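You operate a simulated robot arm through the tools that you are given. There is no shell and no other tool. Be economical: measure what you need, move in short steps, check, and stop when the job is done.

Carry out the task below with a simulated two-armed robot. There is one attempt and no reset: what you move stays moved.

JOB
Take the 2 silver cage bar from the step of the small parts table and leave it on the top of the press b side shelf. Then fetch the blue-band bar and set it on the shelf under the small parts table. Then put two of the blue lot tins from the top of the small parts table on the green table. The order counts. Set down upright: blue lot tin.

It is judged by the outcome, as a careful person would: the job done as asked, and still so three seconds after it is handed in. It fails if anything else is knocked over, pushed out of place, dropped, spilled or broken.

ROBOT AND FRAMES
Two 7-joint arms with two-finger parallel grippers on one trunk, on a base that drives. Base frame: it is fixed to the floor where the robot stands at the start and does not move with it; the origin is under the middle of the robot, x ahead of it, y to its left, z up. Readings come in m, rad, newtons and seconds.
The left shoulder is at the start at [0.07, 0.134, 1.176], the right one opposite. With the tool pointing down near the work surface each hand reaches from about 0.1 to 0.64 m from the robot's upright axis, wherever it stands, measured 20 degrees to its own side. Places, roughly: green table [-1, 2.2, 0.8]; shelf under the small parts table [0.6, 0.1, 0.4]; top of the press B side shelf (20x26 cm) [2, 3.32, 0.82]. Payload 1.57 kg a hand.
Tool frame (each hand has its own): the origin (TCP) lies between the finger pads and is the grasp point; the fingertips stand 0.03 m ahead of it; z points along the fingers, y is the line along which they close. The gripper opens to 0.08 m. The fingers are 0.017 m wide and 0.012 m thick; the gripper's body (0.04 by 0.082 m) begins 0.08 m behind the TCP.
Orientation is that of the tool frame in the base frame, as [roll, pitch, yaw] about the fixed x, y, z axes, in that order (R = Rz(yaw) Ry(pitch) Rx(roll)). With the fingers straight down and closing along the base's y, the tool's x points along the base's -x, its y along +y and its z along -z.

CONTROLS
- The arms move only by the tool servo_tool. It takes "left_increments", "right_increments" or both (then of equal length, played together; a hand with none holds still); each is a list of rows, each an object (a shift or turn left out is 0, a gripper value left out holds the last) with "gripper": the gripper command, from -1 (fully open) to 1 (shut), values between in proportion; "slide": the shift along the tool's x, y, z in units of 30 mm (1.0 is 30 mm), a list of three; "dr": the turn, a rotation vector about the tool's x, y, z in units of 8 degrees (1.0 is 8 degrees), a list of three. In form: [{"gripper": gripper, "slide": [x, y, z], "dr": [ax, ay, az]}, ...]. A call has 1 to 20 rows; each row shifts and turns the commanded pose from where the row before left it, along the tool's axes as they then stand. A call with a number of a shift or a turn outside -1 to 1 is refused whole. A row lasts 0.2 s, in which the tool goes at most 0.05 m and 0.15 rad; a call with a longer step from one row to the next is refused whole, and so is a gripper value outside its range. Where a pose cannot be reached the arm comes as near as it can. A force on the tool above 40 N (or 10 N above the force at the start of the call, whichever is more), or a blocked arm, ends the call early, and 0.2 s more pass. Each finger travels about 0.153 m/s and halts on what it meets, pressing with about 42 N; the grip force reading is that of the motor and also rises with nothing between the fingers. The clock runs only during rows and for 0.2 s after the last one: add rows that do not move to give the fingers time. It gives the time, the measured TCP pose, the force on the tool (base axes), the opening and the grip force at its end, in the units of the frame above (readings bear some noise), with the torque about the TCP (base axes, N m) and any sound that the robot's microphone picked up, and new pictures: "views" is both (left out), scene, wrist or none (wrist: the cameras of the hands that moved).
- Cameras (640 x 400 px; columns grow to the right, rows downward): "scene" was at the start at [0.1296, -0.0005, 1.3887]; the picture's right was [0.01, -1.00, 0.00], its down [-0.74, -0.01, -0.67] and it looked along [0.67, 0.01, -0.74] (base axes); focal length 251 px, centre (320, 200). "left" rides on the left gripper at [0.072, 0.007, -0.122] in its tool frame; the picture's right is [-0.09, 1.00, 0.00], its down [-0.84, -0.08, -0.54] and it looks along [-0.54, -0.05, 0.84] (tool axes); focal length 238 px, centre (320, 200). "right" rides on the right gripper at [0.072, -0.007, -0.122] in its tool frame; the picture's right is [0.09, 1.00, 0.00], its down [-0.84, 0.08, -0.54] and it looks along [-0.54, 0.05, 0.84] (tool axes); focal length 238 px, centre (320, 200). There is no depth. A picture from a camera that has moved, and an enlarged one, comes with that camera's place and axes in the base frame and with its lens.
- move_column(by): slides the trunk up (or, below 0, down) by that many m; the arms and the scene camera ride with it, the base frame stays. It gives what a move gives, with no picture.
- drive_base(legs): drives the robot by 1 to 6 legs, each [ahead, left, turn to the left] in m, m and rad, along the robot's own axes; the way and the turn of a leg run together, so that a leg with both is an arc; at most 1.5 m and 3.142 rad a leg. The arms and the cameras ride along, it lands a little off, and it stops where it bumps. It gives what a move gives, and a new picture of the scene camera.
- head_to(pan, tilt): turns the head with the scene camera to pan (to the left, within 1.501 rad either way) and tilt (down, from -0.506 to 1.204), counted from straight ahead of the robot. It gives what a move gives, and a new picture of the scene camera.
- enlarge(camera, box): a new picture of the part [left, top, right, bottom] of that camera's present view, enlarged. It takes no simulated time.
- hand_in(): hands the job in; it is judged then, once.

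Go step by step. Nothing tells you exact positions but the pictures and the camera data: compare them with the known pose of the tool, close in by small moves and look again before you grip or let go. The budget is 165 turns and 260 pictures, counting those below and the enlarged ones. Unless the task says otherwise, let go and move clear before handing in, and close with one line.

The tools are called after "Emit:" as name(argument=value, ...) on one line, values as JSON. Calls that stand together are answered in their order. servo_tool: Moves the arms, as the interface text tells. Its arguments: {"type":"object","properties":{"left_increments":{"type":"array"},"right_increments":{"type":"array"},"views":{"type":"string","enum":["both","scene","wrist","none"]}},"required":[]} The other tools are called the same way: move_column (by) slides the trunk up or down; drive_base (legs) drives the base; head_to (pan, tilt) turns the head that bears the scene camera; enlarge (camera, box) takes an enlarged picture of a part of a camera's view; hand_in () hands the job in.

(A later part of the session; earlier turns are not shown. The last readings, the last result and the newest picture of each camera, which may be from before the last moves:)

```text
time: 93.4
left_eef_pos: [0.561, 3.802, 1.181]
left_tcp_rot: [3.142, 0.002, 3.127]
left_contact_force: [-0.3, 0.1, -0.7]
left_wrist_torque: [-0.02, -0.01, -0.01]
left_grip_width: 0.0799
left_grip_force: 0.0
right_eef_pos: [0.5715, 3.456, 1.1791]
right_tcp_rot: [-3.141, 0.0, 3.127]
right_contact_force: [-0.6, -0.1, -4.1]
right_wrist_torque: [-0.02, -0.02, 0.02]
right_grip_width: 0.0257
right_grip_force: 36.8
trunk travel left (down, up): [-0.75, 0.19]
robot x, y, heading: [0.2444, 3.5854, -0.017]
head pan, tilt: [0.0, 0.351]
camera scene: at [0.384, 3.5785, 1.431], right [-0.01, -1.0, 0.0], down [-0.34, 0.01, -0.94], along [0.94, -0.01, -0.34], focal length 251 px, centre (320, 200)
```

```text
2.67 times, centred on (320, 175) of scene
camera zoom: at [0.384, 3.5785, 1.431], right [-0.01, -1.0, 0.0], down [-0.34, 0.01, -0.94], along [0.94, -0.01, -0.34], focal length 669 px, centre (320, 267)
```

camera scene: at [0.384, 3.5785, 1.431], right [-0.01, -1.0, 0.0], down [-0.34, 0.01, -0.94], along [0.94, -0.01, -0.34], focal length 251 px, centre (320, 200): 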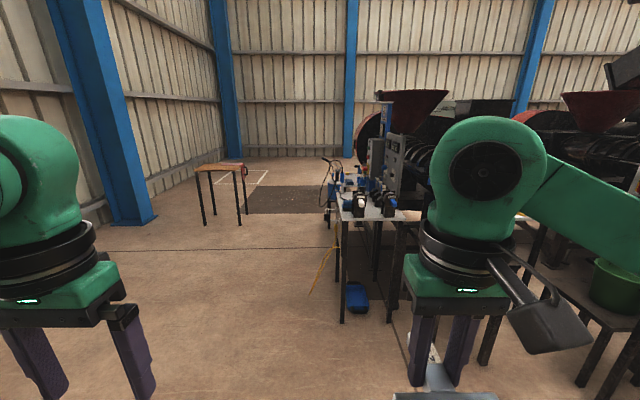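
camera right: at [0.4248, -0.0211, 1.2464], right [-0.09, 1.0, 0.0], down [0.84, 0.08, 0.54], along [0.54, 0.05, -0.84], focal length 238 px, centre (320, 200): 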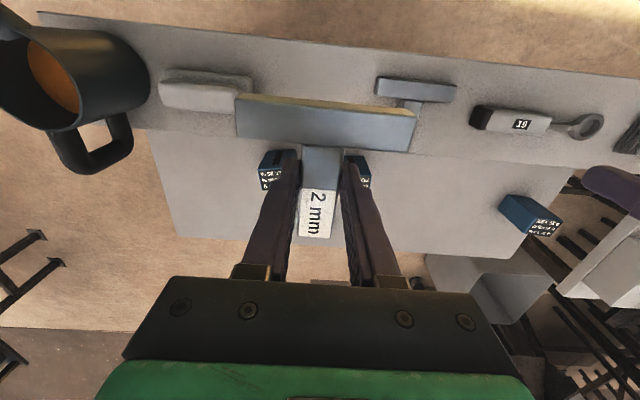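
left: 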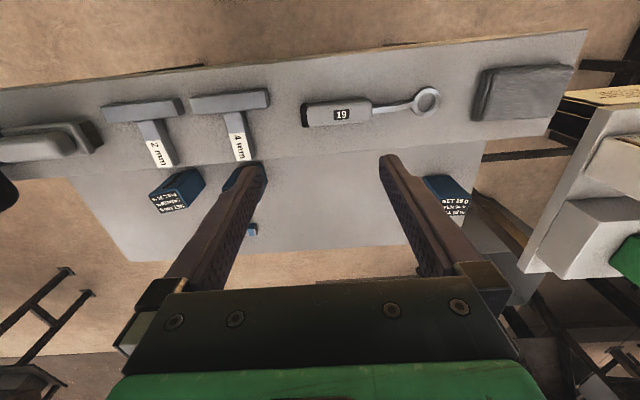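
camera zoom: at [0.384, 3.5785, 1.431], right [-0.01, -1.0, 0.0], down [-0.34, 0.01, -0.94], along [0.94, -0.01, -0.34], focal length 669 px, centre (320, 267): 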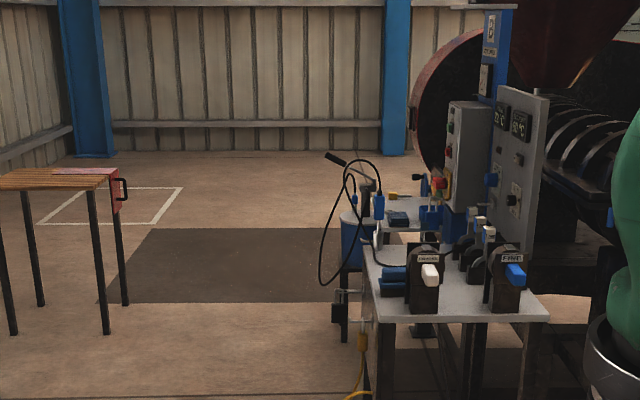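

I see a small grey table with levers, about at the shelf's given place. I go closer and look at its details.

Emit:
drive_base(legs=[[0.65, 0.15, 0]])

Emit:
head_to(pan=-0.25, tilt=0.5)

Emit:
enlarge(camera="scene", box=[230, 80, 470, 230])

```text
time: 97.1
left_eef_pos: [1.2142, 3.9426, 1.1806]
left_tcp_rot: [3.14, -0.001, 3.128]
left_contact_force: [0.7, -0.4, -0.3]
left_wrist_torque: [0.02, 0.01, 0.02]
left_grip_width: 0.0801
left_grip_force: 0.0
right_eef_pos: [1.2233, 3.5985, 1.181]
right_tcp_rot: [3.14, 0.0, 3.128]
right_contact_force: [-0.3, 0.2, -3.9]
right_wrist_torque: [-0.01, -0.04, 0.0]
right_grip_width: 0.0254
right_grip_force: 36.9
trunk travel left (down, up): [-0.75, 0.19]
robot x, y, heading: [0.8934, 3.7238, -0.017]
head pan, tilt: [0.0, 0.351]
camera scene: at [1.0369, 3.7205, 1.431], right [-0.01, -1.0, 0.0], down [-0.34, 0.01, -0.94], along [0.94, -0.01, -0.34], focal length 251 px, centre (320, 200)
```

scene: 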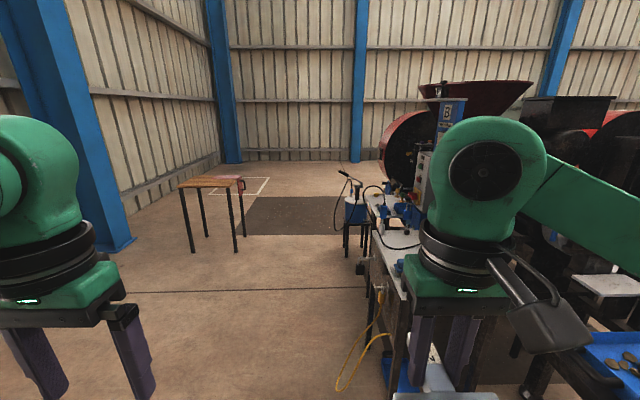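

```text
time: 97.9
left_eef_pos: [1.2153, 3.9434, 1.1808]
left_tcp_rot: [-3.141, -0.001, 3.129]
left_contact_force: [-0.5, 0.0, 0.1]
left_wrist_torque: [-0.01, 0.03, -0.01]
left_grip_width: 0.08
left_grip_force: 0.1
right_eef_pos: [1.2236, 3.5993, 1.1783]
right_tcp_rot: [-3.142, -0.002, 3.128]
right_contact_force: [0.7, -0.3, -3.5]
right_wrist_torque: [-0.02, -0.03, -0.01]
right_grip_width: 0.0258
right_grip_force: 36.7
trunk travel left (down, up): [-0.75, 0.19]
robot x, y, heading: [0.8931, 3.725, -0.016]
head pan, tilt: [-0.25, 0.499]
camera scene: at [1.033, 3.6985, 1.4172], right [-0.26, -0.97, 0.0], down [-0.46, 0.12, -0.88], along [0.85, -0.23, -0.48], focal length 251 px, centre (320, 200)
```

scene: 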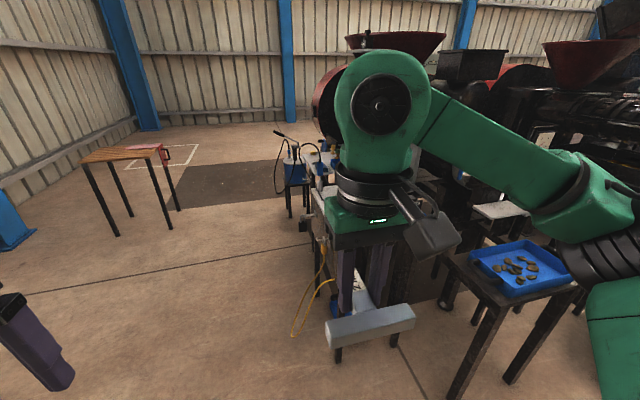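

```text
2.67 times, centred on (350, 155) of scene
camera zoom: at [1.033, 3.6985, 1.4172], right [-0.26, -0.97, 0.0], down [-0.46, 0.12, -0.88], along [0.85, -0.23, -0.48], focal length 669 px, centre (240, 320)
```

zoom: 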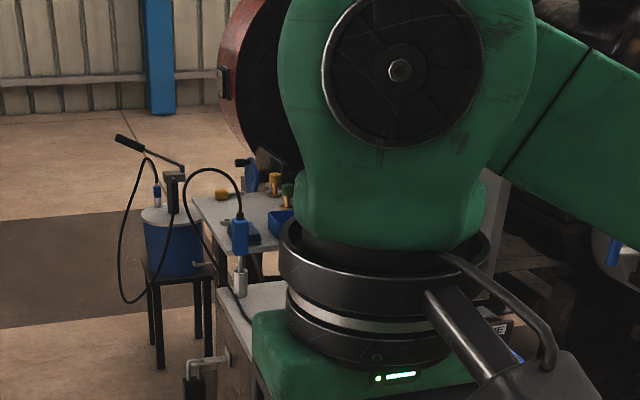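

My arm blocks the view, so I turn the robot to face the shelf squarely between the hands.

Emit:
drive_base(legs=[[0, 0, -0.33]])

Emit:
head_to(pan=0.05, tilt=0.5)

Emit:
enlarge(camera="scene", box=[230, 120, 430, 245])

```text
time: 99.4
left_eef_pos: [1.27, 3.8245, 1.1802]
left_tcp_rot: [3.141, 0.001, 2.787]
left_contact_force: [-0.4, -0.6, -0.1]
left_wrist_torque: [-0.03, -0.02, -0.02]
left_grip_width: 0.0802
left_grip_force: 0.0
right_eef_pos: [1.1628, 3.4955, 1.178]
right_tcp_rot: [-3.14, -0.001, 2.786]
right_contact_force: [-0.7, 0.1, -3.6]
right_wrist_torque: [0.0, -0.05, -0.03]
right_grip_width: 0.0255
right_grip_force: 36.9
trunk travel left (down, up): [-0.75, 0.19]
robot x, y, heading: [0.8935, 3.7255, -0.354]
head pan, tilt: [-0.25, 0.499]
camera scene: at [1.0166, 3.6541, 1.4172], right [-0.57, -0.82, 0.0], down [-0.39, 0.27, -0.88], along [0.72, -0.5, -0.48], focal length 251 px, centre (320, 200)
```

scene: 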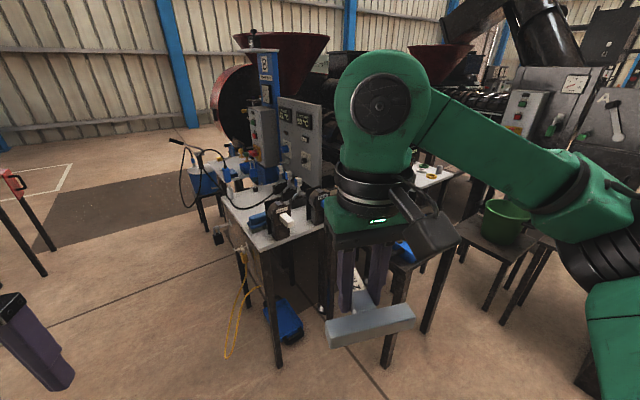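

```text
time: 100.2
left_eef_pos: [1.2693, 3.8238, 1.181]
left_tcp_rot: [3.141, -0.002, 2.788]
left_contact_force: [0.4, 0.2, 0.2]
left_wrist_torque: [-0.03, -0.01, 0.0]
left_grip_width: 0.08
left_grip_force: 0.1
right_eef_pos: [1.1631, 3.4956, 1.1801]
right_tcp_rot: [-3.141, 0.002, 2.787]
right_contact_force: [0.0, -0.2, -3.6]
right_wrist_torque: [-0.02, -0.05, 0.01]
right_grip_width: 0.0258
right_grip_force: 36.5
trunk travel left (down, up): [-0.75, 0.19]
robot x, y, heading: [0.8942, 3.7272, -0.356]
head pan, tilt: [0.051, 0.499]
camera scene: at [1.0282, 3.6775, 1.4172], right [-0.3, -0.95, 0.0], down [-0.46, 0.14, -0.88], along [0.84, -0.26, -0.48], focal length 251 px, centre (320, 200)
```

scene: 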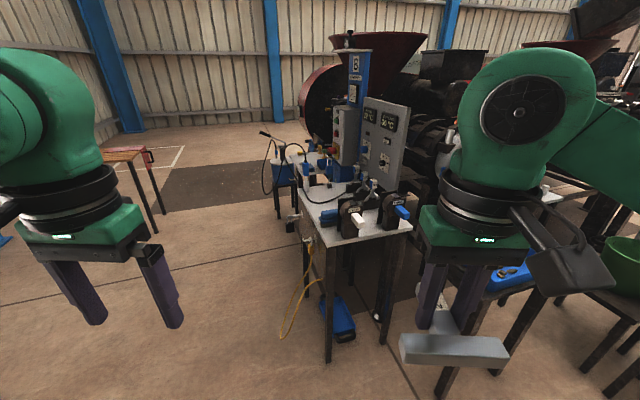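

```text
3.20 times, centred on (330, 182) of scene
camera zoom: at [1.0282, 3.6775, 1.4172], right [-0.3, -0.95, 0.0], down [-0.46, 0.14, -0.88], along [0.84, -0.26, -0.48], focal length 803 px, centre (288, 256)
```

zoom: 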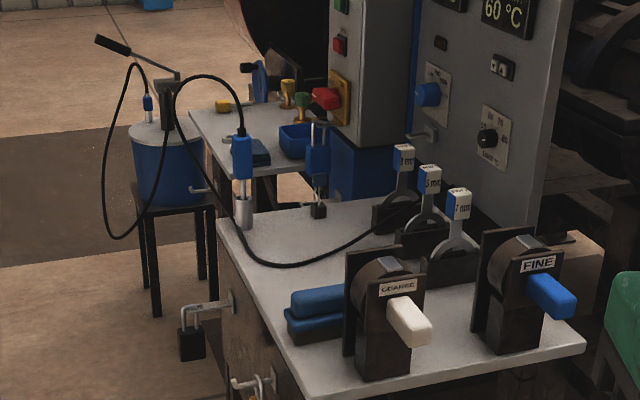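

This grey table matches the given location; I read its sign to be sure it is press B.

Emit:
enlarge(camera="scene", box=[300, 20, 460, 120])

Emit:
enlarge(camera="scene", box=[285, 160, 415, 241])

Emit:
head_to(pan=-0.7, tilt=0.4)

```text
4.00 times, centred on (380, 70) of scene
camera zoom: at [1.0282, 3.6775, 1.4172], right [-0.3, -0.95, 0.0], down [-0.46, 0.14, -0.88], along [0.84, -0.26, -0.48], focal length 1003 px, centre (80, 720)
```

zoom: 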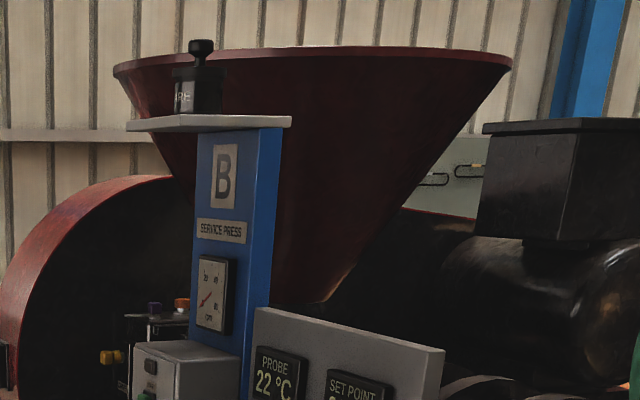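

```text
4.92 times, centred on (350, 200) of scene
camera zoom: at [1.0282, 3.6775, 1.4172], right [-0.3, -0.95, 0.0], down [-0.46, 0.14, -0.88], along [0.84, -0.26, -0.48], focal length 1235 px, centre (172, 198)
```

zoom: 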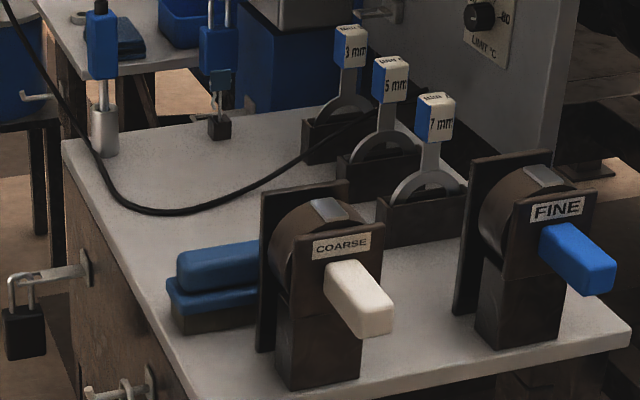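

```text
time: 101.3
left_eef_pos: [1.2694, 3.8232, 1.1793]
left_tcp_rot: [3.141, 0.001, 2.787]
left_contact_force: [0.2, -0.5, -0.1]
left_wrist_torque: [-0.01, 0.01, -0.03]
left_grip_width: 0.0803
left_grip_force: 0.0
right_eef_pos: [1.1629, 3.4947, 1.1791]
right_tcp_rot: [3.141, 0.0, 2.788]
right_contact_force: [0.6, 0.6, -4.0]
right_wrist_torque: [-0.02, -0.02, 0.02]
right_grip_width: 0.0256
right_grip_force: 37.2
trunk travel left (down, up): [-0.75, 0.19]
robot x, y, heading: [0.8934, 3.7253, -0.354]
head pan, tilt: [-0.7, 0.4]
camera scene: at [0.9873, 3.6246, 1.4264], right [-0.87, -0.49, 0.0], down [-0.19, 0.34, -0.92], along [0.45, -0.8, -0.39], focal length 251 px, centre (320, 200)
```

scene: 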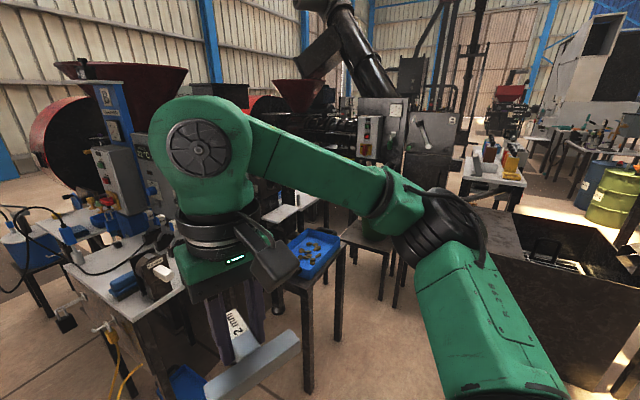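

It is labelled "B SERVICE PRESS". The free patch of the shelf is at roughly x 1.91–2.05, y 3.2–3.43, in front of the cable and between the blue block and the gauge rack. I drive in closer.

Emit:
drive_base(legs=[[0.519, 0.144, 0.07]])

Emit:
head_to(pan=-0.2, tilt=0.85)

```text
time: 104.4
left_eef_pos: [1.7939, 3.8295, 1.1805]
left_tcp_rot: [-3.141, 0.0, 2.865]
left_contact_force: [-0.6, -0.5, 1.0]
left_wrist_torque: [0.03, 0.02, 0.01]
left_grip_width: 0.08
left_grip_force: 0.1
right_eef_pos: [1.7121, 3.4939, 1.1797]
right_tcp_rot: [3.141, -0.001, 2.864]
right_contact_force: [-0.2, -0.1, -3.7]
right_wrist_torque: [-0.04, -0.04, 0.02]
right_grip_width: 0.0254
right_grip_force: 36.6
trunk travel left (down, up): [-0.75, 0.19]
robot x, y, heading: [1.4283, 3.702, -0.281]
head pan, tilt: [-0.7, 0.4]
camera scene: at [1.5273, 3.6095, 1.4265], right [-0.83, -0.56, 0.0], down [-0.22, 0.32, -0.92], along [0.51, -0.76, -0.39], focal length 251 px, centre (320, 200)
```

scene: 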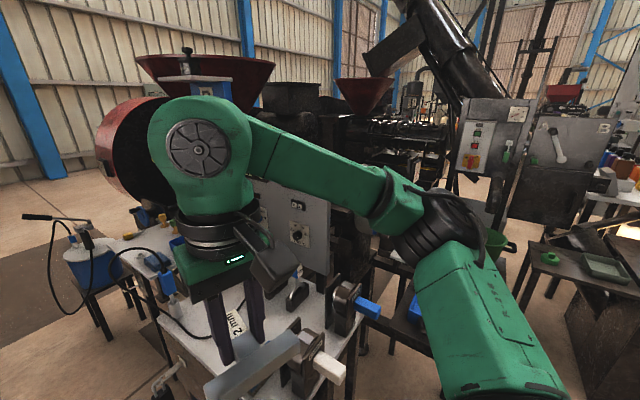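

```text
time: 105.3
left_eef_pos: [1.7958, 3.83, 1.1819]
left_tcp_rot: [-3.141, 0.0, 2.865]
left_contact_force: [0.4, 0.2, -1.1]
left_wrist_torque: [-0.03, 0.0, 0.05]
left_grip_width: 0.0798
left_grip_force: 0.1
right_eef_pos: [1.7141, 3.494, 1.1788]
right_tcp_rot: [-3.142, 0.0, 2.864]
right_contact_force: [0.4, -0.3, -3.8]
right_wrist_torque: [0.04, -0.09, 0.01]
right_grip_width: 0.0259
right_grip_force: 36.8
trunk travel left (down, up): [-0.75, 0.19]
robot x, y, heading: [1.4243, 3.7021, -0.28]
head pan, tilt: [-0.201, 0.85]
camera scene: at [1.5461, 3.6502, 1.3873], right [-0.46, -0.89, 0.0], down [-0.67, 0.35, -0.66], along [0.59, -0.31, -0.75], focal length 251 px, centre (320, 200)
```

scene: 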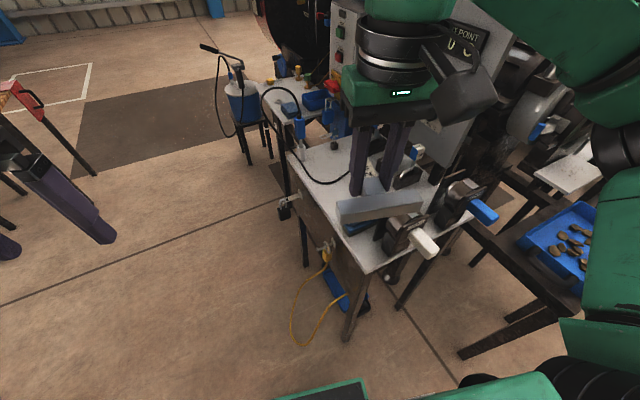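

Standing well. I carry the gauge over the free patch at height and square it up with the shelf.

Emit:
servo_tool(right_increments=[{"slide": [-0.96, -0.33, 0]}, {"slide": [-0.96, -0.33, 0]}, {"slide": [-0.96, -0.33, 0]}, {"slide": [-0.96, -0.33, 0]}, {"slide": [-0.96, -0.33, 0]}, {"slide": [-0.96, -0.33, 0]}, {"slide": [-0.96, -0.33, 0]}, {"slide": [-0.96, -0.33, 0]}, {"slide": [-0.96, -0.33, 0]}, {"slide": [-0.96, -0.33, 0]}, {"dr": [0, 0, -0.99]}, {"dr": [0, 0, -0.99]}, {}], views="both")

```text
time: 108.1
left_eef_pos: [1.7965, 3.8303, 1.181]
left_tcp_rot: [3.14, -0.001, 2.863]
left_contact_force: [-1.0, 0.0, 0.6]
left_wrist_torque: [-0.02, 0.03, 0.04]
left_grip_width: 0.08
left_grip_force: 0.1
right_eef_pos: [1.8706, 3.3844, 1.1494]
right_tcp_rot: [-3.14, 0.001, 3.138]
right_contact_force: [0.4, -0.7, -4.2]
right_wrist_torque: [-0.03, -0.01, -0.01]
right_grip_width: 0.0256
right_grip_force: 37.1
right hand out of reach, approached as far as the arm can: row 8, 9, 10, 11, 12
trunk travel left (down, up): [-0.75, 0.19]
robot x, y, heading: [1.4274, 3.7011, -0.282]
head pan, tilt: [-0.201, 0.85]
camera scene: at [1.5472, 3.6509, 1.3872], right [-0.46, -0.89, 0.0], down [-0.67, 0.35, -0.66], along [0.58, -0.3, -0.75], focal length 251 px, centre (320, 200)
camera right: at [1.7992, 3.3792, 1.2728], right [-0.09, 1.0, 0.0], down [0.84, 0.08, 0.54], along [0.54, 0.05, -0.84], focal length 238 px, centre (320, 200)
```

scene: 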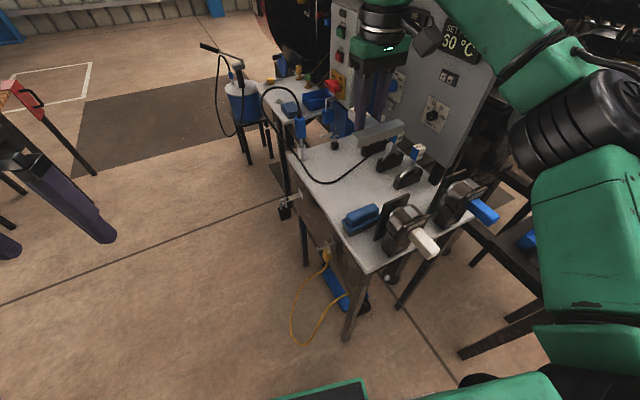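
right: 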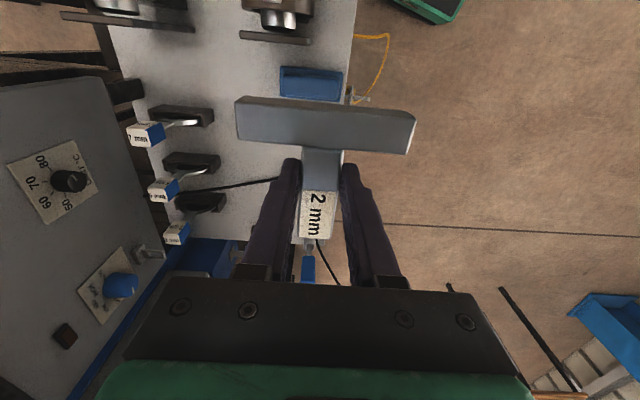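

At this height the target is just out of reach, so I inch the base a little closer and re-measure.

Emit:
drive_base(legs=[[0.07, -0.01, 0]])

Emit:
servo_tool(right_increments=[{"slide": [0, 0, 0.5]}, {"slide": [0, 0, 0.5]}, {}], views="none")

```text
time: 109.1
left_eef_pos: [1.8537, 3.8041, 1.1826]
left_tcp_rot: [-3.141, 0.003, 2.862]
left_contact_force: [-1.1, -1.0, 0.2]
left_wrist_torque: [0.0, -0.03, 0.01]
left_grip_width: 0.0799
left_grip_force: 0.0
right_eef_pos: [1.9281, 3.3599, 1.153]
right_tcp_rot: [-3.138, 0.005, 3.136]
right_contact_force: [0.7, -0.7, -3.6]
right_wrist_torque: [0.0, -0.08, -0.03]
right_grip_width: 0.0255
right_grip_force: 37.0
trunk travel left (down, up): [-0.75, 0.19]
robot x, y, heading: [1.4897, 3.6739, -0.283]
head pan, tilt: [-0.201, 0.85]
camera scene: at [1.6038, 3.6244, 1.3879], right [-0.46, -0.89, 0.0], down [-0.66, 0.35, -0.66], along [0.59, -0.31, -0.75], focal length 251 px, centre (320, 200)
```

scene: 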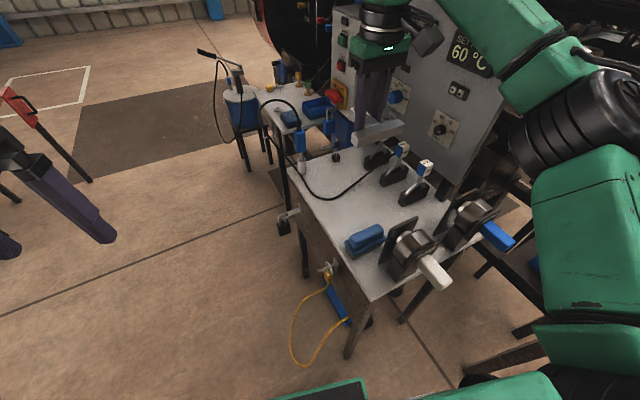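

```text
time: 109.9
left_eef_pos: [1.8606, 3.7996, 1.1798]
left_tcp_rot: [3.141, -0.003, 2.861]
left_contact_force: [-0.3, 0.7, -0.1]
left_wrist_torque: [0.01, 0.01, 0.01]
left_grip_width: 0.08
left_grip_force: 0.0
right_eef_pos: [1.9342, 3.3558, 1.1207]
right_tcp_rot: [3.141, 0.0, 3.136]
right_contact_force: [-0.2, 0.5, -4.5]
right_wrist_torque: [0.04, -0.02, 0.02]
right_grip_width: 0.0258
right_grip_force: 36.4
trunk travel left (down, up): [-0.75, 0.19]
robot x, y, heading: [1.49, 3.6715, -0.279]
head pan, tilt: [-0.201, 0.85]
```

Now the shelf is well in view; I zoom in to fix the free patch precisely.

Emit:
enlarge(camera="scene", box=[280, 110, 480, 235])

Emit:
enlarge(camera="right", box=[120, 0, 460, 212])

```text
3.20 times, centred on (380, 172) of scene
camera zoom: at [1.6109, 3.6214, 1.387], right [-0.46, -0.89, 0.0], down [-0.67, 0.35, -0.66], along [0.58, -0.3, -0.75], focal length 803 px, centre (128, 288)
```

zoom: 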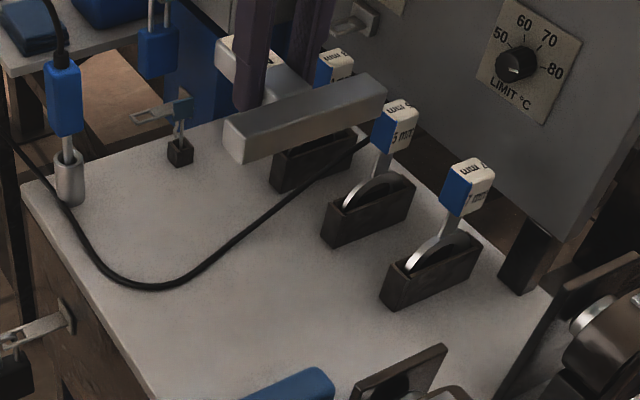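

```text
1.88 times, centred on (290, 106) of right
camera zoom: at [1.8631, 3.3489, 1.2426], right [-0.09, 1.0, 0.0], down [0.84, 0.07, 0.54], along [0.54, 0.05, -0.84], focal length 449 px, centre (376, 377)
```

zoom: 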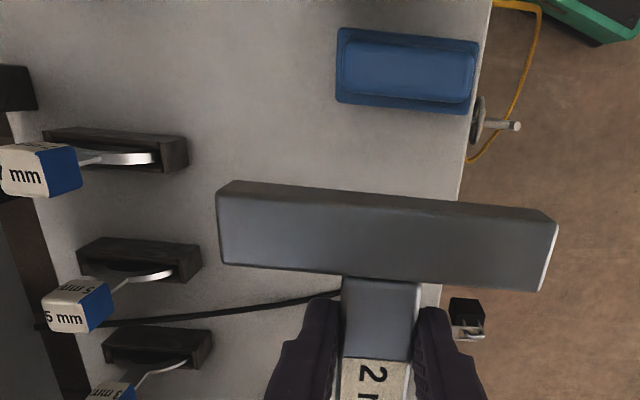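

The free patch is x 1.885–2.035, y 3.205–3.435, so I aim the TCP at (1.955, 3.32) and descend part way.

Emit:
servo_tool(right_increments=[{"slide": [-0.35, -0.6, 0]}, {"slide": [-0.35, -0.6, 0]}, {"slide": [0, 0, 1]}, {"slide": [0, 0, 1]}, {"slide": [0, 0, 1]}, {"slide": [0, 0, 1]}, {"slide": [0, 0, 1]}, {"slide": [0, 0, 1]}, {"slide": [0, 0, 1]}, {}], views="none")

Emit:
enlarge(camera="scene", box=[280, 110, 480, 235])

Emit:
enlarge(camera="right", box=[120, 0, 520, 250])

```text
time: 112.1
left_eef_pos: [1.8591, 3.8011, 1.1799]
left_tcp_rot: [3.141, 0.0, 2.862]
left_contact_force: [0.6, -0.1, 0.3]
left_wrist_torque: [0.0, 0.0, 0.0]
left_grip_width: 0.08
left_grip_force: 0.1
right_eef_pos: [1.9316, 3.3564, 0.9142]
right_tcp_rot: [-3.141, 0.002, 3.138]
right_contact_force: [0.6, -0.7, -3.0]
right_wrist_torque: [0.01, -0.05, 0.0]
right_grip_width: 0.0256
right_grip_force: 37.2
right hand out of reach, approached as far as the arm can: row 1, 2
trunk travel left (down, up): [-0.75, 0.19]
robot x, y, heading: [1.4919, 3.6729, -0.281]
head pan, tilt: [-0.201, 0.85]
```

```text
3.20 times, centred on (380, 172) of scene
camera zoom: at [1.6091, 3.622, 1.3873], right [-0.46, -0.89, 0.0], down [-0.67, 0.35, -0.66], along [0.58, -0.3, -0.75], focal length 803 px, centre (128, 288)
```

zoom: 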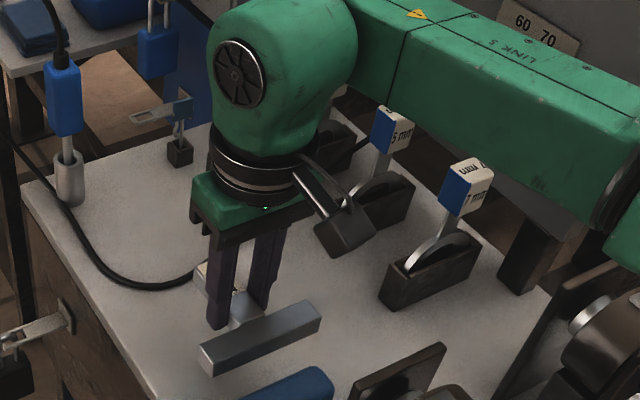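

```text
1.60 times, centred on (320, 125) of right
camera zoom: at [1.8611, 3.3504, 1.0358], right [-0.09, 1.0, 0.0], down [0.84, 0.07, 0.54], along [0.54, 0.05, -0.84], focal length 381 px, centre (320, 320)
```

zoom: 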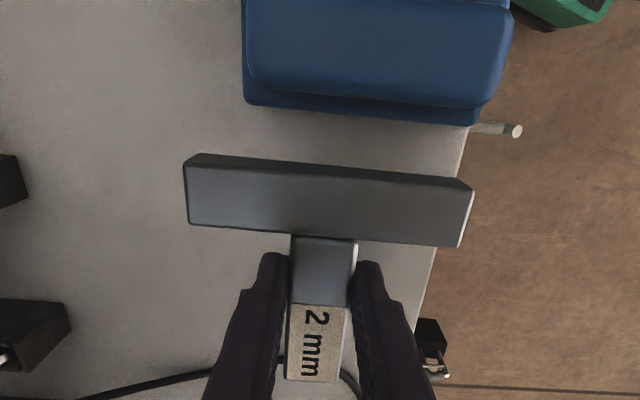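

The sideways part didn't take because it was beyond reach up there; now lower, I shift 20 mm ahead and 36 mm right.

Emit:
servo_tool(right_increments=[{"slide": [-0.35, -0.6, 0]}, {"slide": [-0.35, -0.6, 0]}, {}], views="none")

Emit:
enlarge(camera="scene", box=[280, 110, 480, 235])

Emit:
enlarge(camera="right", box=[120, 0, 520, 250])

```text
time: 112.9
left_eef_pos: [1.8574, 3.8006, 1.1809]
left_tcp_rot: [-3.141, 0.001, 2.864]
left_contact_force: [0.4, 0.3, 0.0]
left_wrist_torque: [0.03, -0.04, 0.02]
left_grip_width: 0.0799
left_grip_force: 0.1
right_eef_pos: [1.9419, 3.337, 0.9127]
right_tcp_rot: [3.141, 0.001, 3.138]
right_contact_force: [0.4, 0.5, -2.6]
right_wrist_torque: [0.0, -0.04, 0.01]
right_grip_width: 0.0255
right_grip_force: 37.1
right hand out of reach, approached as far as the arm can: row 2
trunk travel left (down, up): [-0.75, 0.19]
robot x, y, heading: [1.4893, 3.6741, -0.278]
head pan, tilt: [-0.201, 0.85]
```

```text
3.20 times, centred on (380, 172) of scene
camera zoom: at [1.6092, 3.622, 1.3872], right [-0.46, -0.89, 0.0], down [-0.67, 0.35, -0.66], along [0.58, -0.3, -0.75], focal length 803 px, centre (128, 288)
```

zoom: 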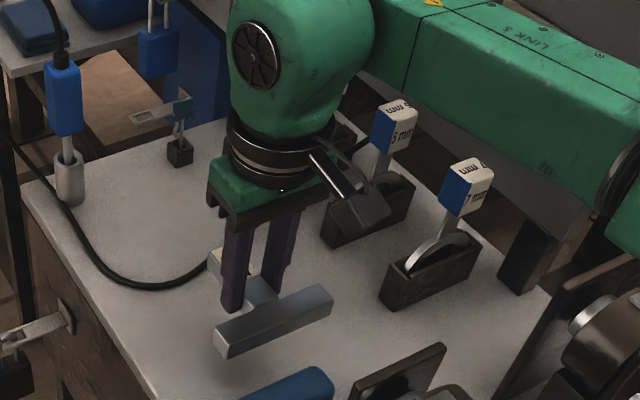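

```text
1.60 times, centred on (320, 125) of right
camera zoom: at [1.8709, 3.3309, 1.0351], right [-0.09, 1.0, 0.0], down [0.84, 0.07, 0.54], along [0.54, 0.05, -0.84], focal length 381 px, centre (320, 320)
```

zoom: 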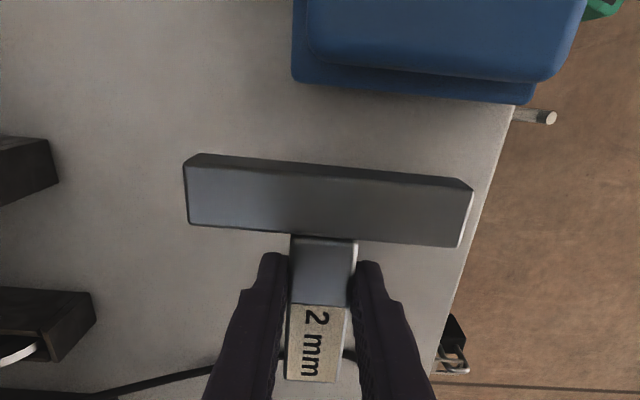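

Position is fine (17 mm behind the blue block, clear of the cable). I lower gently until it touches.

Emit:
servo_tool(right_increments=[{"slide": [0, 0, 0.8]}, {"slide": [0, 0, 0.5]}, {"slide": [0, 0, 0.3]}, {"slide": [0, 0, 0.15]}, {"slide": [0, 0, 0.15]}, {}], views="none")

Emit:
enlarge(camera="scene", box=[300, 130, 460, 230])

```text
time: 114.3
left_eef_pos: [1.8586, 3.7995, 1.1807]
left_tcp_rot: [-3.141, 0.001, 2.861]
left_contact_force: [0.2, -0.1, -0.5]
left_wrist_torque: [-0.02, 0.01, 0.04]
left_grip_width: 0.0801
left_grip_force: 0.1
right_eef_pos: [1.9417, 3.3378, 0.8799]
right_tcp_rot: [-3.14, 0.001, 3.135]
right_contact_force: [0.1, 0.3, -3.3]
right_wrist_torque: [-0.01, -0.05, 0.0]
right_grip_width: 0.0258
right_grip_force: 36.7
right hand out of reach, approached as far as the arm can: row 2, 3
trunk travel left (down, up): [-0.75, 0.19]
robot x, y, heading: [1.4885, 3.675, -0.283]
head pan, tilt: [-0.201, 0.85]
```

```text
4.00 times, centred on (380, 180) of scene
camera zoom: at [1.6093, 3.6218, 1.3872], right [-0.46, -0.89, 0.0], down [-0.67, 0.35, -0.66], along [0.58, -0.3, -0.75], focal length 1003 px, centre (80, 280)
```

zoom: 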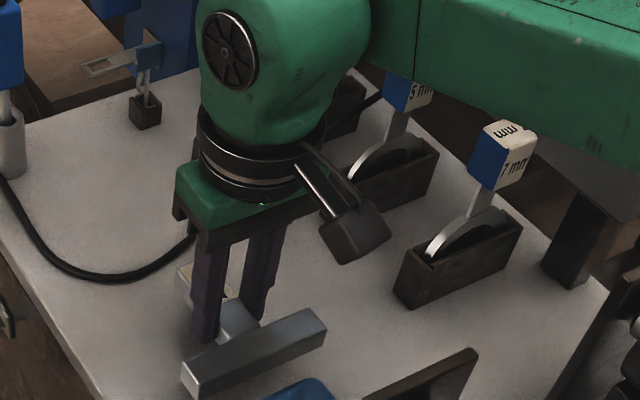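

The arm is at its reach limit here, so I lower the trunk by 2 cm instead, watching force.

Emit:
move_column(by=-0.02)

Emit:
enlarge(camera="scene", box=[300, 130, 460, 230])

```text
time: 115.0
left_eef_pos: [1.8589, 3.7999, 1.1595]
left_tcp_rot: [3.141, -0.001, 2.862]
left_contact_force: [-0.3, -0.2, -0.6]
left_wrist_torque: [0.02, 0.0, 0.0]
left_grip_width: 0.0803
left_grip_force: 0.0
right_eef_pos: [1.942, 3.3382, 0.8593]
right_tcp_rot: [-3.139, 0.002, 3.135]
right_contact_force: [0.0, 0.1, -3.6]
right_wrist_torque: [0.0, -0.04, -0.02]
right_grip_width: 0.0256
right_grip_force: 37.0
trunk travel left (down, up): [-0.73, 0.21]
robot x, y, heading: [1.4902, 3.6715, -0.278]
head pan, tilt: [-0.201, 0.85]
```

```text
4.00 times, centred on (380, 180) of scene
camera zoom: at [1.6093, 3.6218, 1.3672], right [-0.46, -0.89, 0.0], down [-0.67, 0.35, -0.66], along [0.58, -0.3, -0.75], focal length 1003 px, centre (80, 280)
```

zoom: 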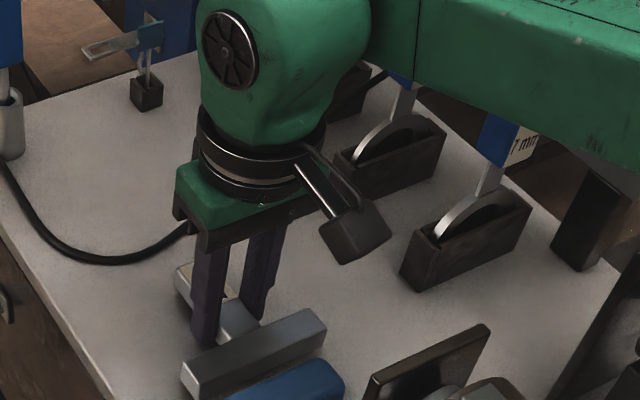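

Not yet touching; I lower in small trunk steps.

Emit:
move_column(by=-0.006)

Emit:
move_column(by=-0.004)

```text
time: 115.5
left_eef_pos: [1.8598, 3.8001, 1.1545]
left_tcp_rot: [3.141, 0.0, 2.861]
left_contact_force: [-0.1, -0.2, 0.2]
left_wrist_torque: [-0.03, -0.04, 0.0]
left_grip_width: 0.0802
left_grip_force: 0.0
right_eef_pos: [1.9414, 3.3381, 0.8537]
right_tcp_rot: [3.141, 0.001, 3.136]
right_contact_force: [0.4, -0.4, -3.9]
right_wrist_torque: [-0.02, -0.04, -0.01]
right_grip_width: 0.0256
right_grip_force: 36.8
trunk travel left (down, up): [-0.724, 0.216]
robot x, y, heading: [1.4906, 3.6732, -0.277]
head pan, tilt: [-0.201, 0.85]
```

```text
time: 116.1
left_eef_pos: [1.8584, 3.8028, 1.1514]
left_tcp_rot: [-3.141, 0.0, 2.861]
left_contact_force: [0.4, 0.9, 0.0]
left_wrist_torque: [-0.01, -0.02, 0.01]
left_grip_width: 0.0802
left_grip_force: 0.0
right_eef_pos: [1.9395, 3.3374, 0.8513]
right_tcp_rot: [-3.14, 0.006, 3.132]
right_contact_force: [-1.3, -1.8, 6.8]
right_wrist_torque: [0.15, 0.4, 0.05]
right_grip_width: 0.0256
right_grip_force: 36.4
trunk travel left (down, up): [-0.72, 0.22]
robot x, y, heading: [1.4915, 3.6707, -0.281]
head pan, tilt: [-0.201, 0.85]
```

It has touched down. I open the fingers and then rise straight up.

Emit:
servo_tool(right_increments=[{"gripper": 0.2}, {"gripper": 0.0}, {"gripper": -0.2}, {}], views="none")

Emit:
move_column(by=0.12)

Emit:
enlarge(camera="scene", box=[260, 120, 480, 257])

```text
time: 117.1
left_eef_pos: [1.8582, 3.8013, 1.1521]
left_tcp_rot: [3.14, 0.0, 2.862]
left_contact_force: [0.1, 0.6, 0.3]
left_wrist_torque: [-0.02, -0.01, 0.02]
left_grip_width: 0.0801
left_grip_force: 0.1
right_eef_pos: [1.9418, 3.3387, 0.8502]
right_tcp_rot: [-3.141, 0.003, 3.133]
right_contact_force: [-0.3, 0.1, 2.2]
right_wrist_torque: [0.02, -0.01, 0.0]
right_grip_width: 0.0476
right_grip_force: 0.1
trunk travel left (down, up): [-0.72, 0.22]
robot x, y, heading: [1.4922, 3.6715, -0.285]
head pan, tilt: [-0.201, 0.85]
```

```text
time: 118.6
left_eef_pos: [1.8584, 3.802, 1.271]
left_tcp_rot: [3.141, 0.0, 2.863]
left_contact_force: [-0.8, 0.5, 0.2]
left_wrist_torque: [0.02, -0.01, 0.02]
left_grip_width: 0.0801
left_grip_force: 0.1
right_eef_pos: [1.9414, 3.3389, 0.9698]
right_tcp_rot: [-3.139, 0.003, 3.135]
right_contact_force: [0.3, 0.0, -0.6]
right_wrist_torque: [0.02, 0.0, 0.01]
right_grip_width: 0.048
right_grip_force: 0.1
trunk travel left (down, up): [-0.84, 0.1]
robot x, y, heading: [1.4901, 3.6757, -0.281]
head pan, tilt: [-0.201, 0.85]
```

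```text
2.91 times, centred on (370, 188) of scene
camera zoom: at [1.6089, 3.6222, 1.4773], right [-0.46, -0.89, 0.0], down [-0.67, 0.35, -0.66], along [0.59, -0.3, -0.75], focal length 730 px, centre (174, 234)
```

zoom: 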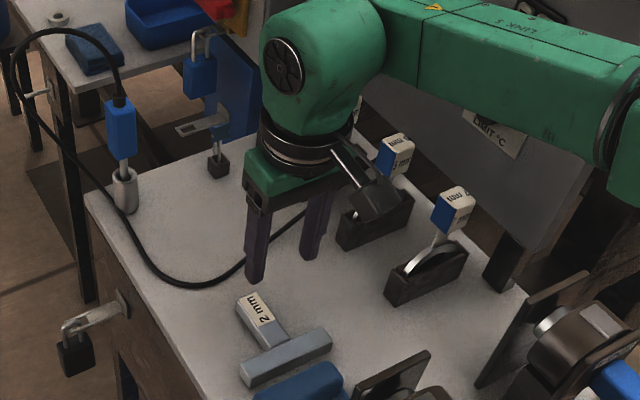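

The gauge lies neatly on the shelf. I withdraw the hand up and back to its travel pose.

Emit:
servo_tool(right_increments=[{"slide": [0.6, 0.5, -0.6]}, {"slide": [0.6, 0.5, -0.6]}, {"slide": [0.6, 0.5, -0.6]}, {"slide": [0.6, 0.5, -0.6]}, {"slide": [0.6, 0.5, -0.6]}, {"slide": [0.6, 0.5, -0.6]}, {"slide": [0.6, 0.5, -0.6]}, {"slide": [0.6, 0, -0.6]}, {"slide": [0.6, 0, -0.6]}, {"dr": [0, 0, 0.99]}, {"dr": [0, 0, 0.99]}, {}], views="scene")

```text
time: 121.2
left_eef_pos: [1.8578, 3.8008, 1.2702]
left_tcp_rot: [3.139, -0.001, 2.863]
left_contact_force: [-0.5, 0.4, 0.3]
left_wrist_torque: [0.0, 0.0, -0.01]
left_grip_width: 0.0799
left_grip_force: 0.0
right_eef_pos: [1.7788, 3.4436, 1.1317]
right_tcp_rot: [-3.14, 0.005, 2.857]
right_contact_force: [-0.3, 0.5, 0.1]
right_wrist_torque: [0.01, 0.01, 0.02]
right_grip_width: 0.048
right_grip_force: 0.0
trunk travel left (down, up): [-0.84, 0.1]
robot x, y, heading: [1.4906, 3.6755, -0.275]
head pan, tilt: [-0.201, 0.85]
camera scene: at [1.6082, 3.6222, 1.4773], right [-0.46, -0.89, 0.0], down [-0.67, 0.35, -0.66], along [0.59, -0.3, -0.75], focal length 251 px, centre (320, 200)
```

scene: 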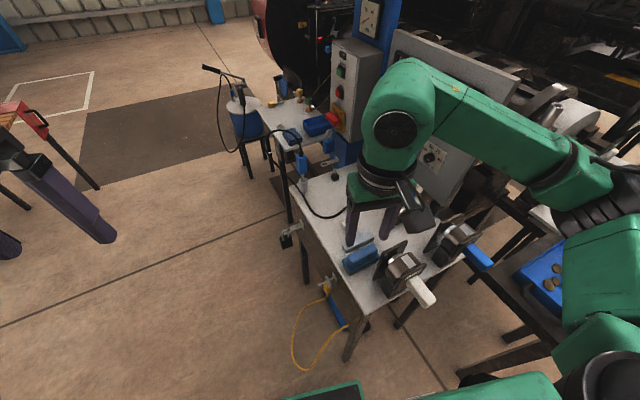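

Now I retreat by the same way: back along the aisle to x≈-4.3.

Emit:
drive_base(legs=[[-1.1, 0, 0], [0, 0, 0.278], [-1.5, -0.2, 0], [-1.5, -0.1, 0], [-1.5, 0, 0]])

```text
refused: leg 3 is longer than a leg can be; nothing moved
```

Emit:
drive_base(legs=[[-1.1, 0, 0], [0, 0, 0.278], [-1.45, -0.2, 0], [-1.45, -0.1, 0], [-1.5, 0, 0], [-0.3, 0, 0]])

```text
time: 150.3
left_eef_pos: [-3.9871, 3.7887, 1.2702]
left_tcp_rot: [-3.14, -0.001, -3.099]
left_contact_force: [-0.1, -0.2, 0.3]
left_wrist_torque: [0.0, 0.04, 0.02]
left_grip_width: 0.0803
left_grip_force: 0.1
right_eef_pos: [-3.949, 3.4246, 1.1312]
right_tcp_rot: [-3.14, 0.002, -3.106]
right_contact_force: [-0.1, 0.7, 0.3]
right_wrist_torque: [0.0, 0.04, -0.02]
right_grip_width: 0.0481
right_grip_force: 0.0
trunk travel left (down, up): [-0.84, 0.1]
robot x, y, heading: [-4.2976, 3.5527, 0.044]
head pan, tilt: [-0.201, 0.85]
camera scene: at [-4.1671, 3.5393, 1.477], right [-0.16, -0.99, 0.0], down [-0.74, 0.12, -0.66], along [0.65, -0.11, -0.75], focal length 251 px, centre (320, 200)
```

scene: 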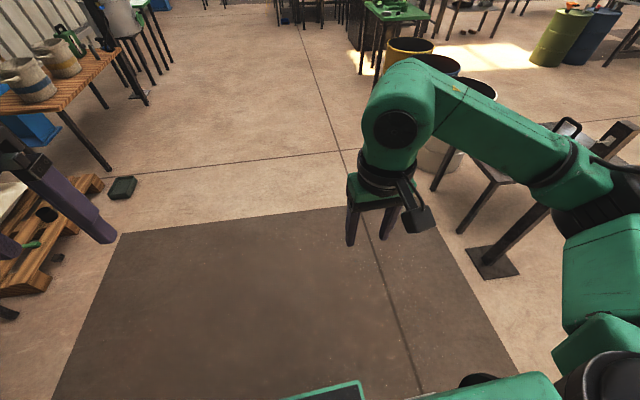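

Emit:
drive_base(legs=[[0, 0, -0.044], [-0.03, -1.45, 0], [-0.03, -1.45, 0], [0, -0.6, 0], [1.5, 0, 0], [1.5, 0, 0]])

Emit:
head_to(pan=0, tilt=0.5)

```text
time: 181.8
left_eef_pos: [-1.178, 0.0915, 1.2715]
left_tcp_rot: [-3.141, -0.001, 3.098]
left_contact_force: [0.3, 0.4, -0.2]
left_wrist_torque: [-0.02, -0.04, -0.02]
left_grip_width: 0.0802
left_grip_force: 0.1
right_eef_pos: [-1.1725, -0.2736, 1.1316]
right_tcp_rot: [-3.139, 0.004, 3.092]
right_contact_force: [0.5, -0.1, -0.3]
right_wrist_torque: [0.02, 0.0, -0.02]
right_grip_width: 0.0482
right_grip_force: 0.1
trunk travel left (down, up): [-0.84, 0.1]
robot x, y, heading: [-1.507, -0.1214, -0.042]
head pan, tilt: [-0.201, 0.85]
camera scene: at [-1.3786, -0.1402, 1.4774], right [-0.24, -0.97, 0.0], down [-0.73, 0.18, -0.66], along [0.64, -0.16, -0.75], focal length 251 px, centre (320, 200)
```

scene: 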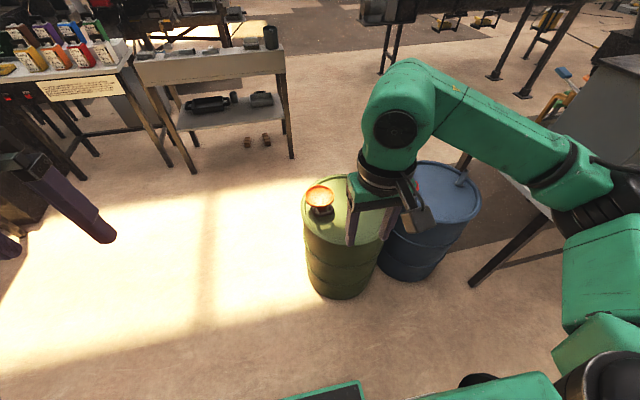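

```text
time: 182.6
left_eef_pos: [-1.1789, 0.0914, 1.27]
left_tcp_rot: [-3.141, 0.0, 3.099]
left_contact_force: [-0.2, 1.0, 0.1]
left_wrist_torque: [0.03, 0.02, 0.01]
left_grip_width: 0.0799
left_grip_force: 0.1
right_eef_pos: [-1.1696, -0.2735, 1.1315]
right_tcp_rot: [-3.14, 0.005, 3.096]
right_contact_force: [0.3, 0.4, -0.1]
right_wrist_torque: [0.0, -0.03, -0.03]
right_grip_width: 0.0477
right_grip_force: 0.0
trunk travel left (down, up): [-0.84, 0.1]
robot x, y, heading: [-1.5041, -0.119, -0.043]
head pan, tilt: [0.0, 0.499]
camera scene: at [-1.3628, -0.1253, 1.5072], right [-0.04, -1.0, 0.0], down [-0.48, 0.02, -0.88], along [0.88, -0.04, -0.48], focal length 251 px, centre (320, 200)
```

scene: 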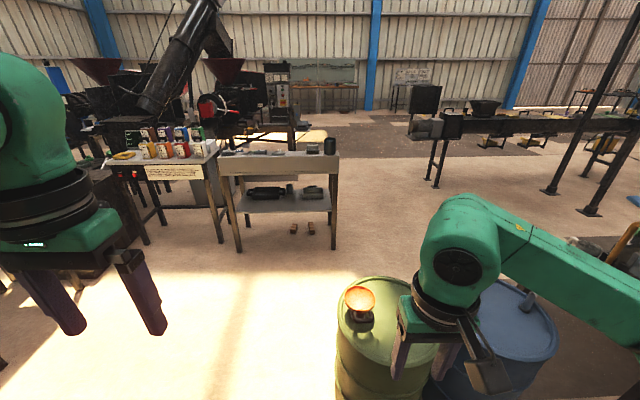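

Two drums stand ahead to the right, so I must keep left. I also zoom on the lower shelf to see what's already on it.

Emit:
enlarge(camera="scene", box=[200, 130, 360, 230])

Emit:
drive_base(legs=[[0.1, 0.5, 0.04], [0.75, 0, 0]])

Emit:
enlarge(camera="scene", box=[260, 130, 460, 255])

```text
4.00 times, centred on (280, 180) of scene
camera zoom: at [-1.3628, -0.1253, 1.5072], right [-0.04, -1.0, 0.0], down [-0.48, 0.02, -0.88], along [0.88, -0.04, -0.48], focal length 1003 px, centre (480, 280)
```

zoom: 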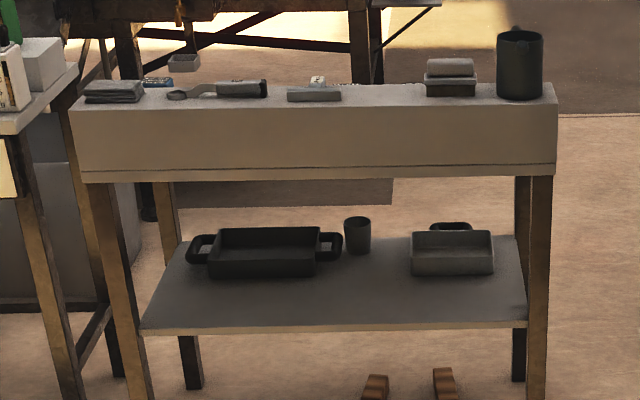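

```text
time: 189.3
left_eef_pos: [-0.3303, 0.6178, 1.2703]
left_tcp_rot: [-3.141, 0.0, -3.126]
left_contact_force: [0.2, 0.5, -0.1]
left_wrist_torque: [-0.01, 0.0, -0.02]
left_grip_width: 0.0799
left_grip_force: 0.0
right_eef_pos: [-0.3007, 0.2544, 1.1321]
right_tcp_rot: [-3.139, 0.005, -3.13]
right_contact_force: [0.5, -0.3, 0.2]
right_wrist_torque: [-0.03, 0.0, -0.01]
right_grip_width: 0.048
right_grip_force: 0.0
trunk travel left (down, up): [-0.84, 0.1]
robot x, y, heading: [-0.6428, 0.3867, 0.015]
head pan, tilt: [0.0, 0.499]
camera scene: at [-0.5028, 0.3894, 1.5074], right [0.02, -1.0, 0.0], down [-0.48, -0.01, -0.88], along [0.88, 0.01, -0.48], focal length 251 px, centre (320, 200)
```

scene: 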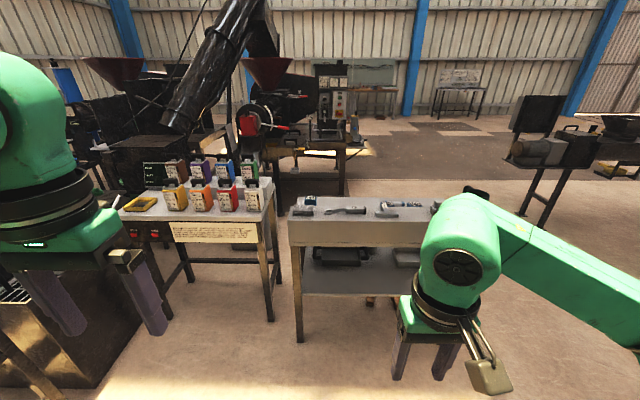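

```text
3.20 times, centred on (360, 192) of scene
camera zoom: at [-0.5028, 0.3894, 1.5074], right [0.02, -1.0, 0.0], down [-0.48, -0.01, -0.88], along [0.88, 0.01, -0.48], focal length 803 px, centre (192, 224)
```

zoom: 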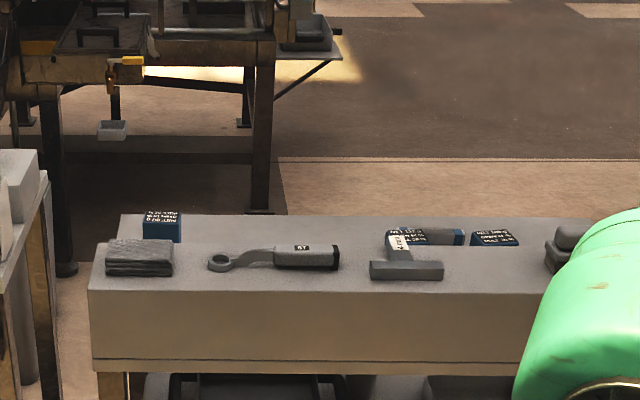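

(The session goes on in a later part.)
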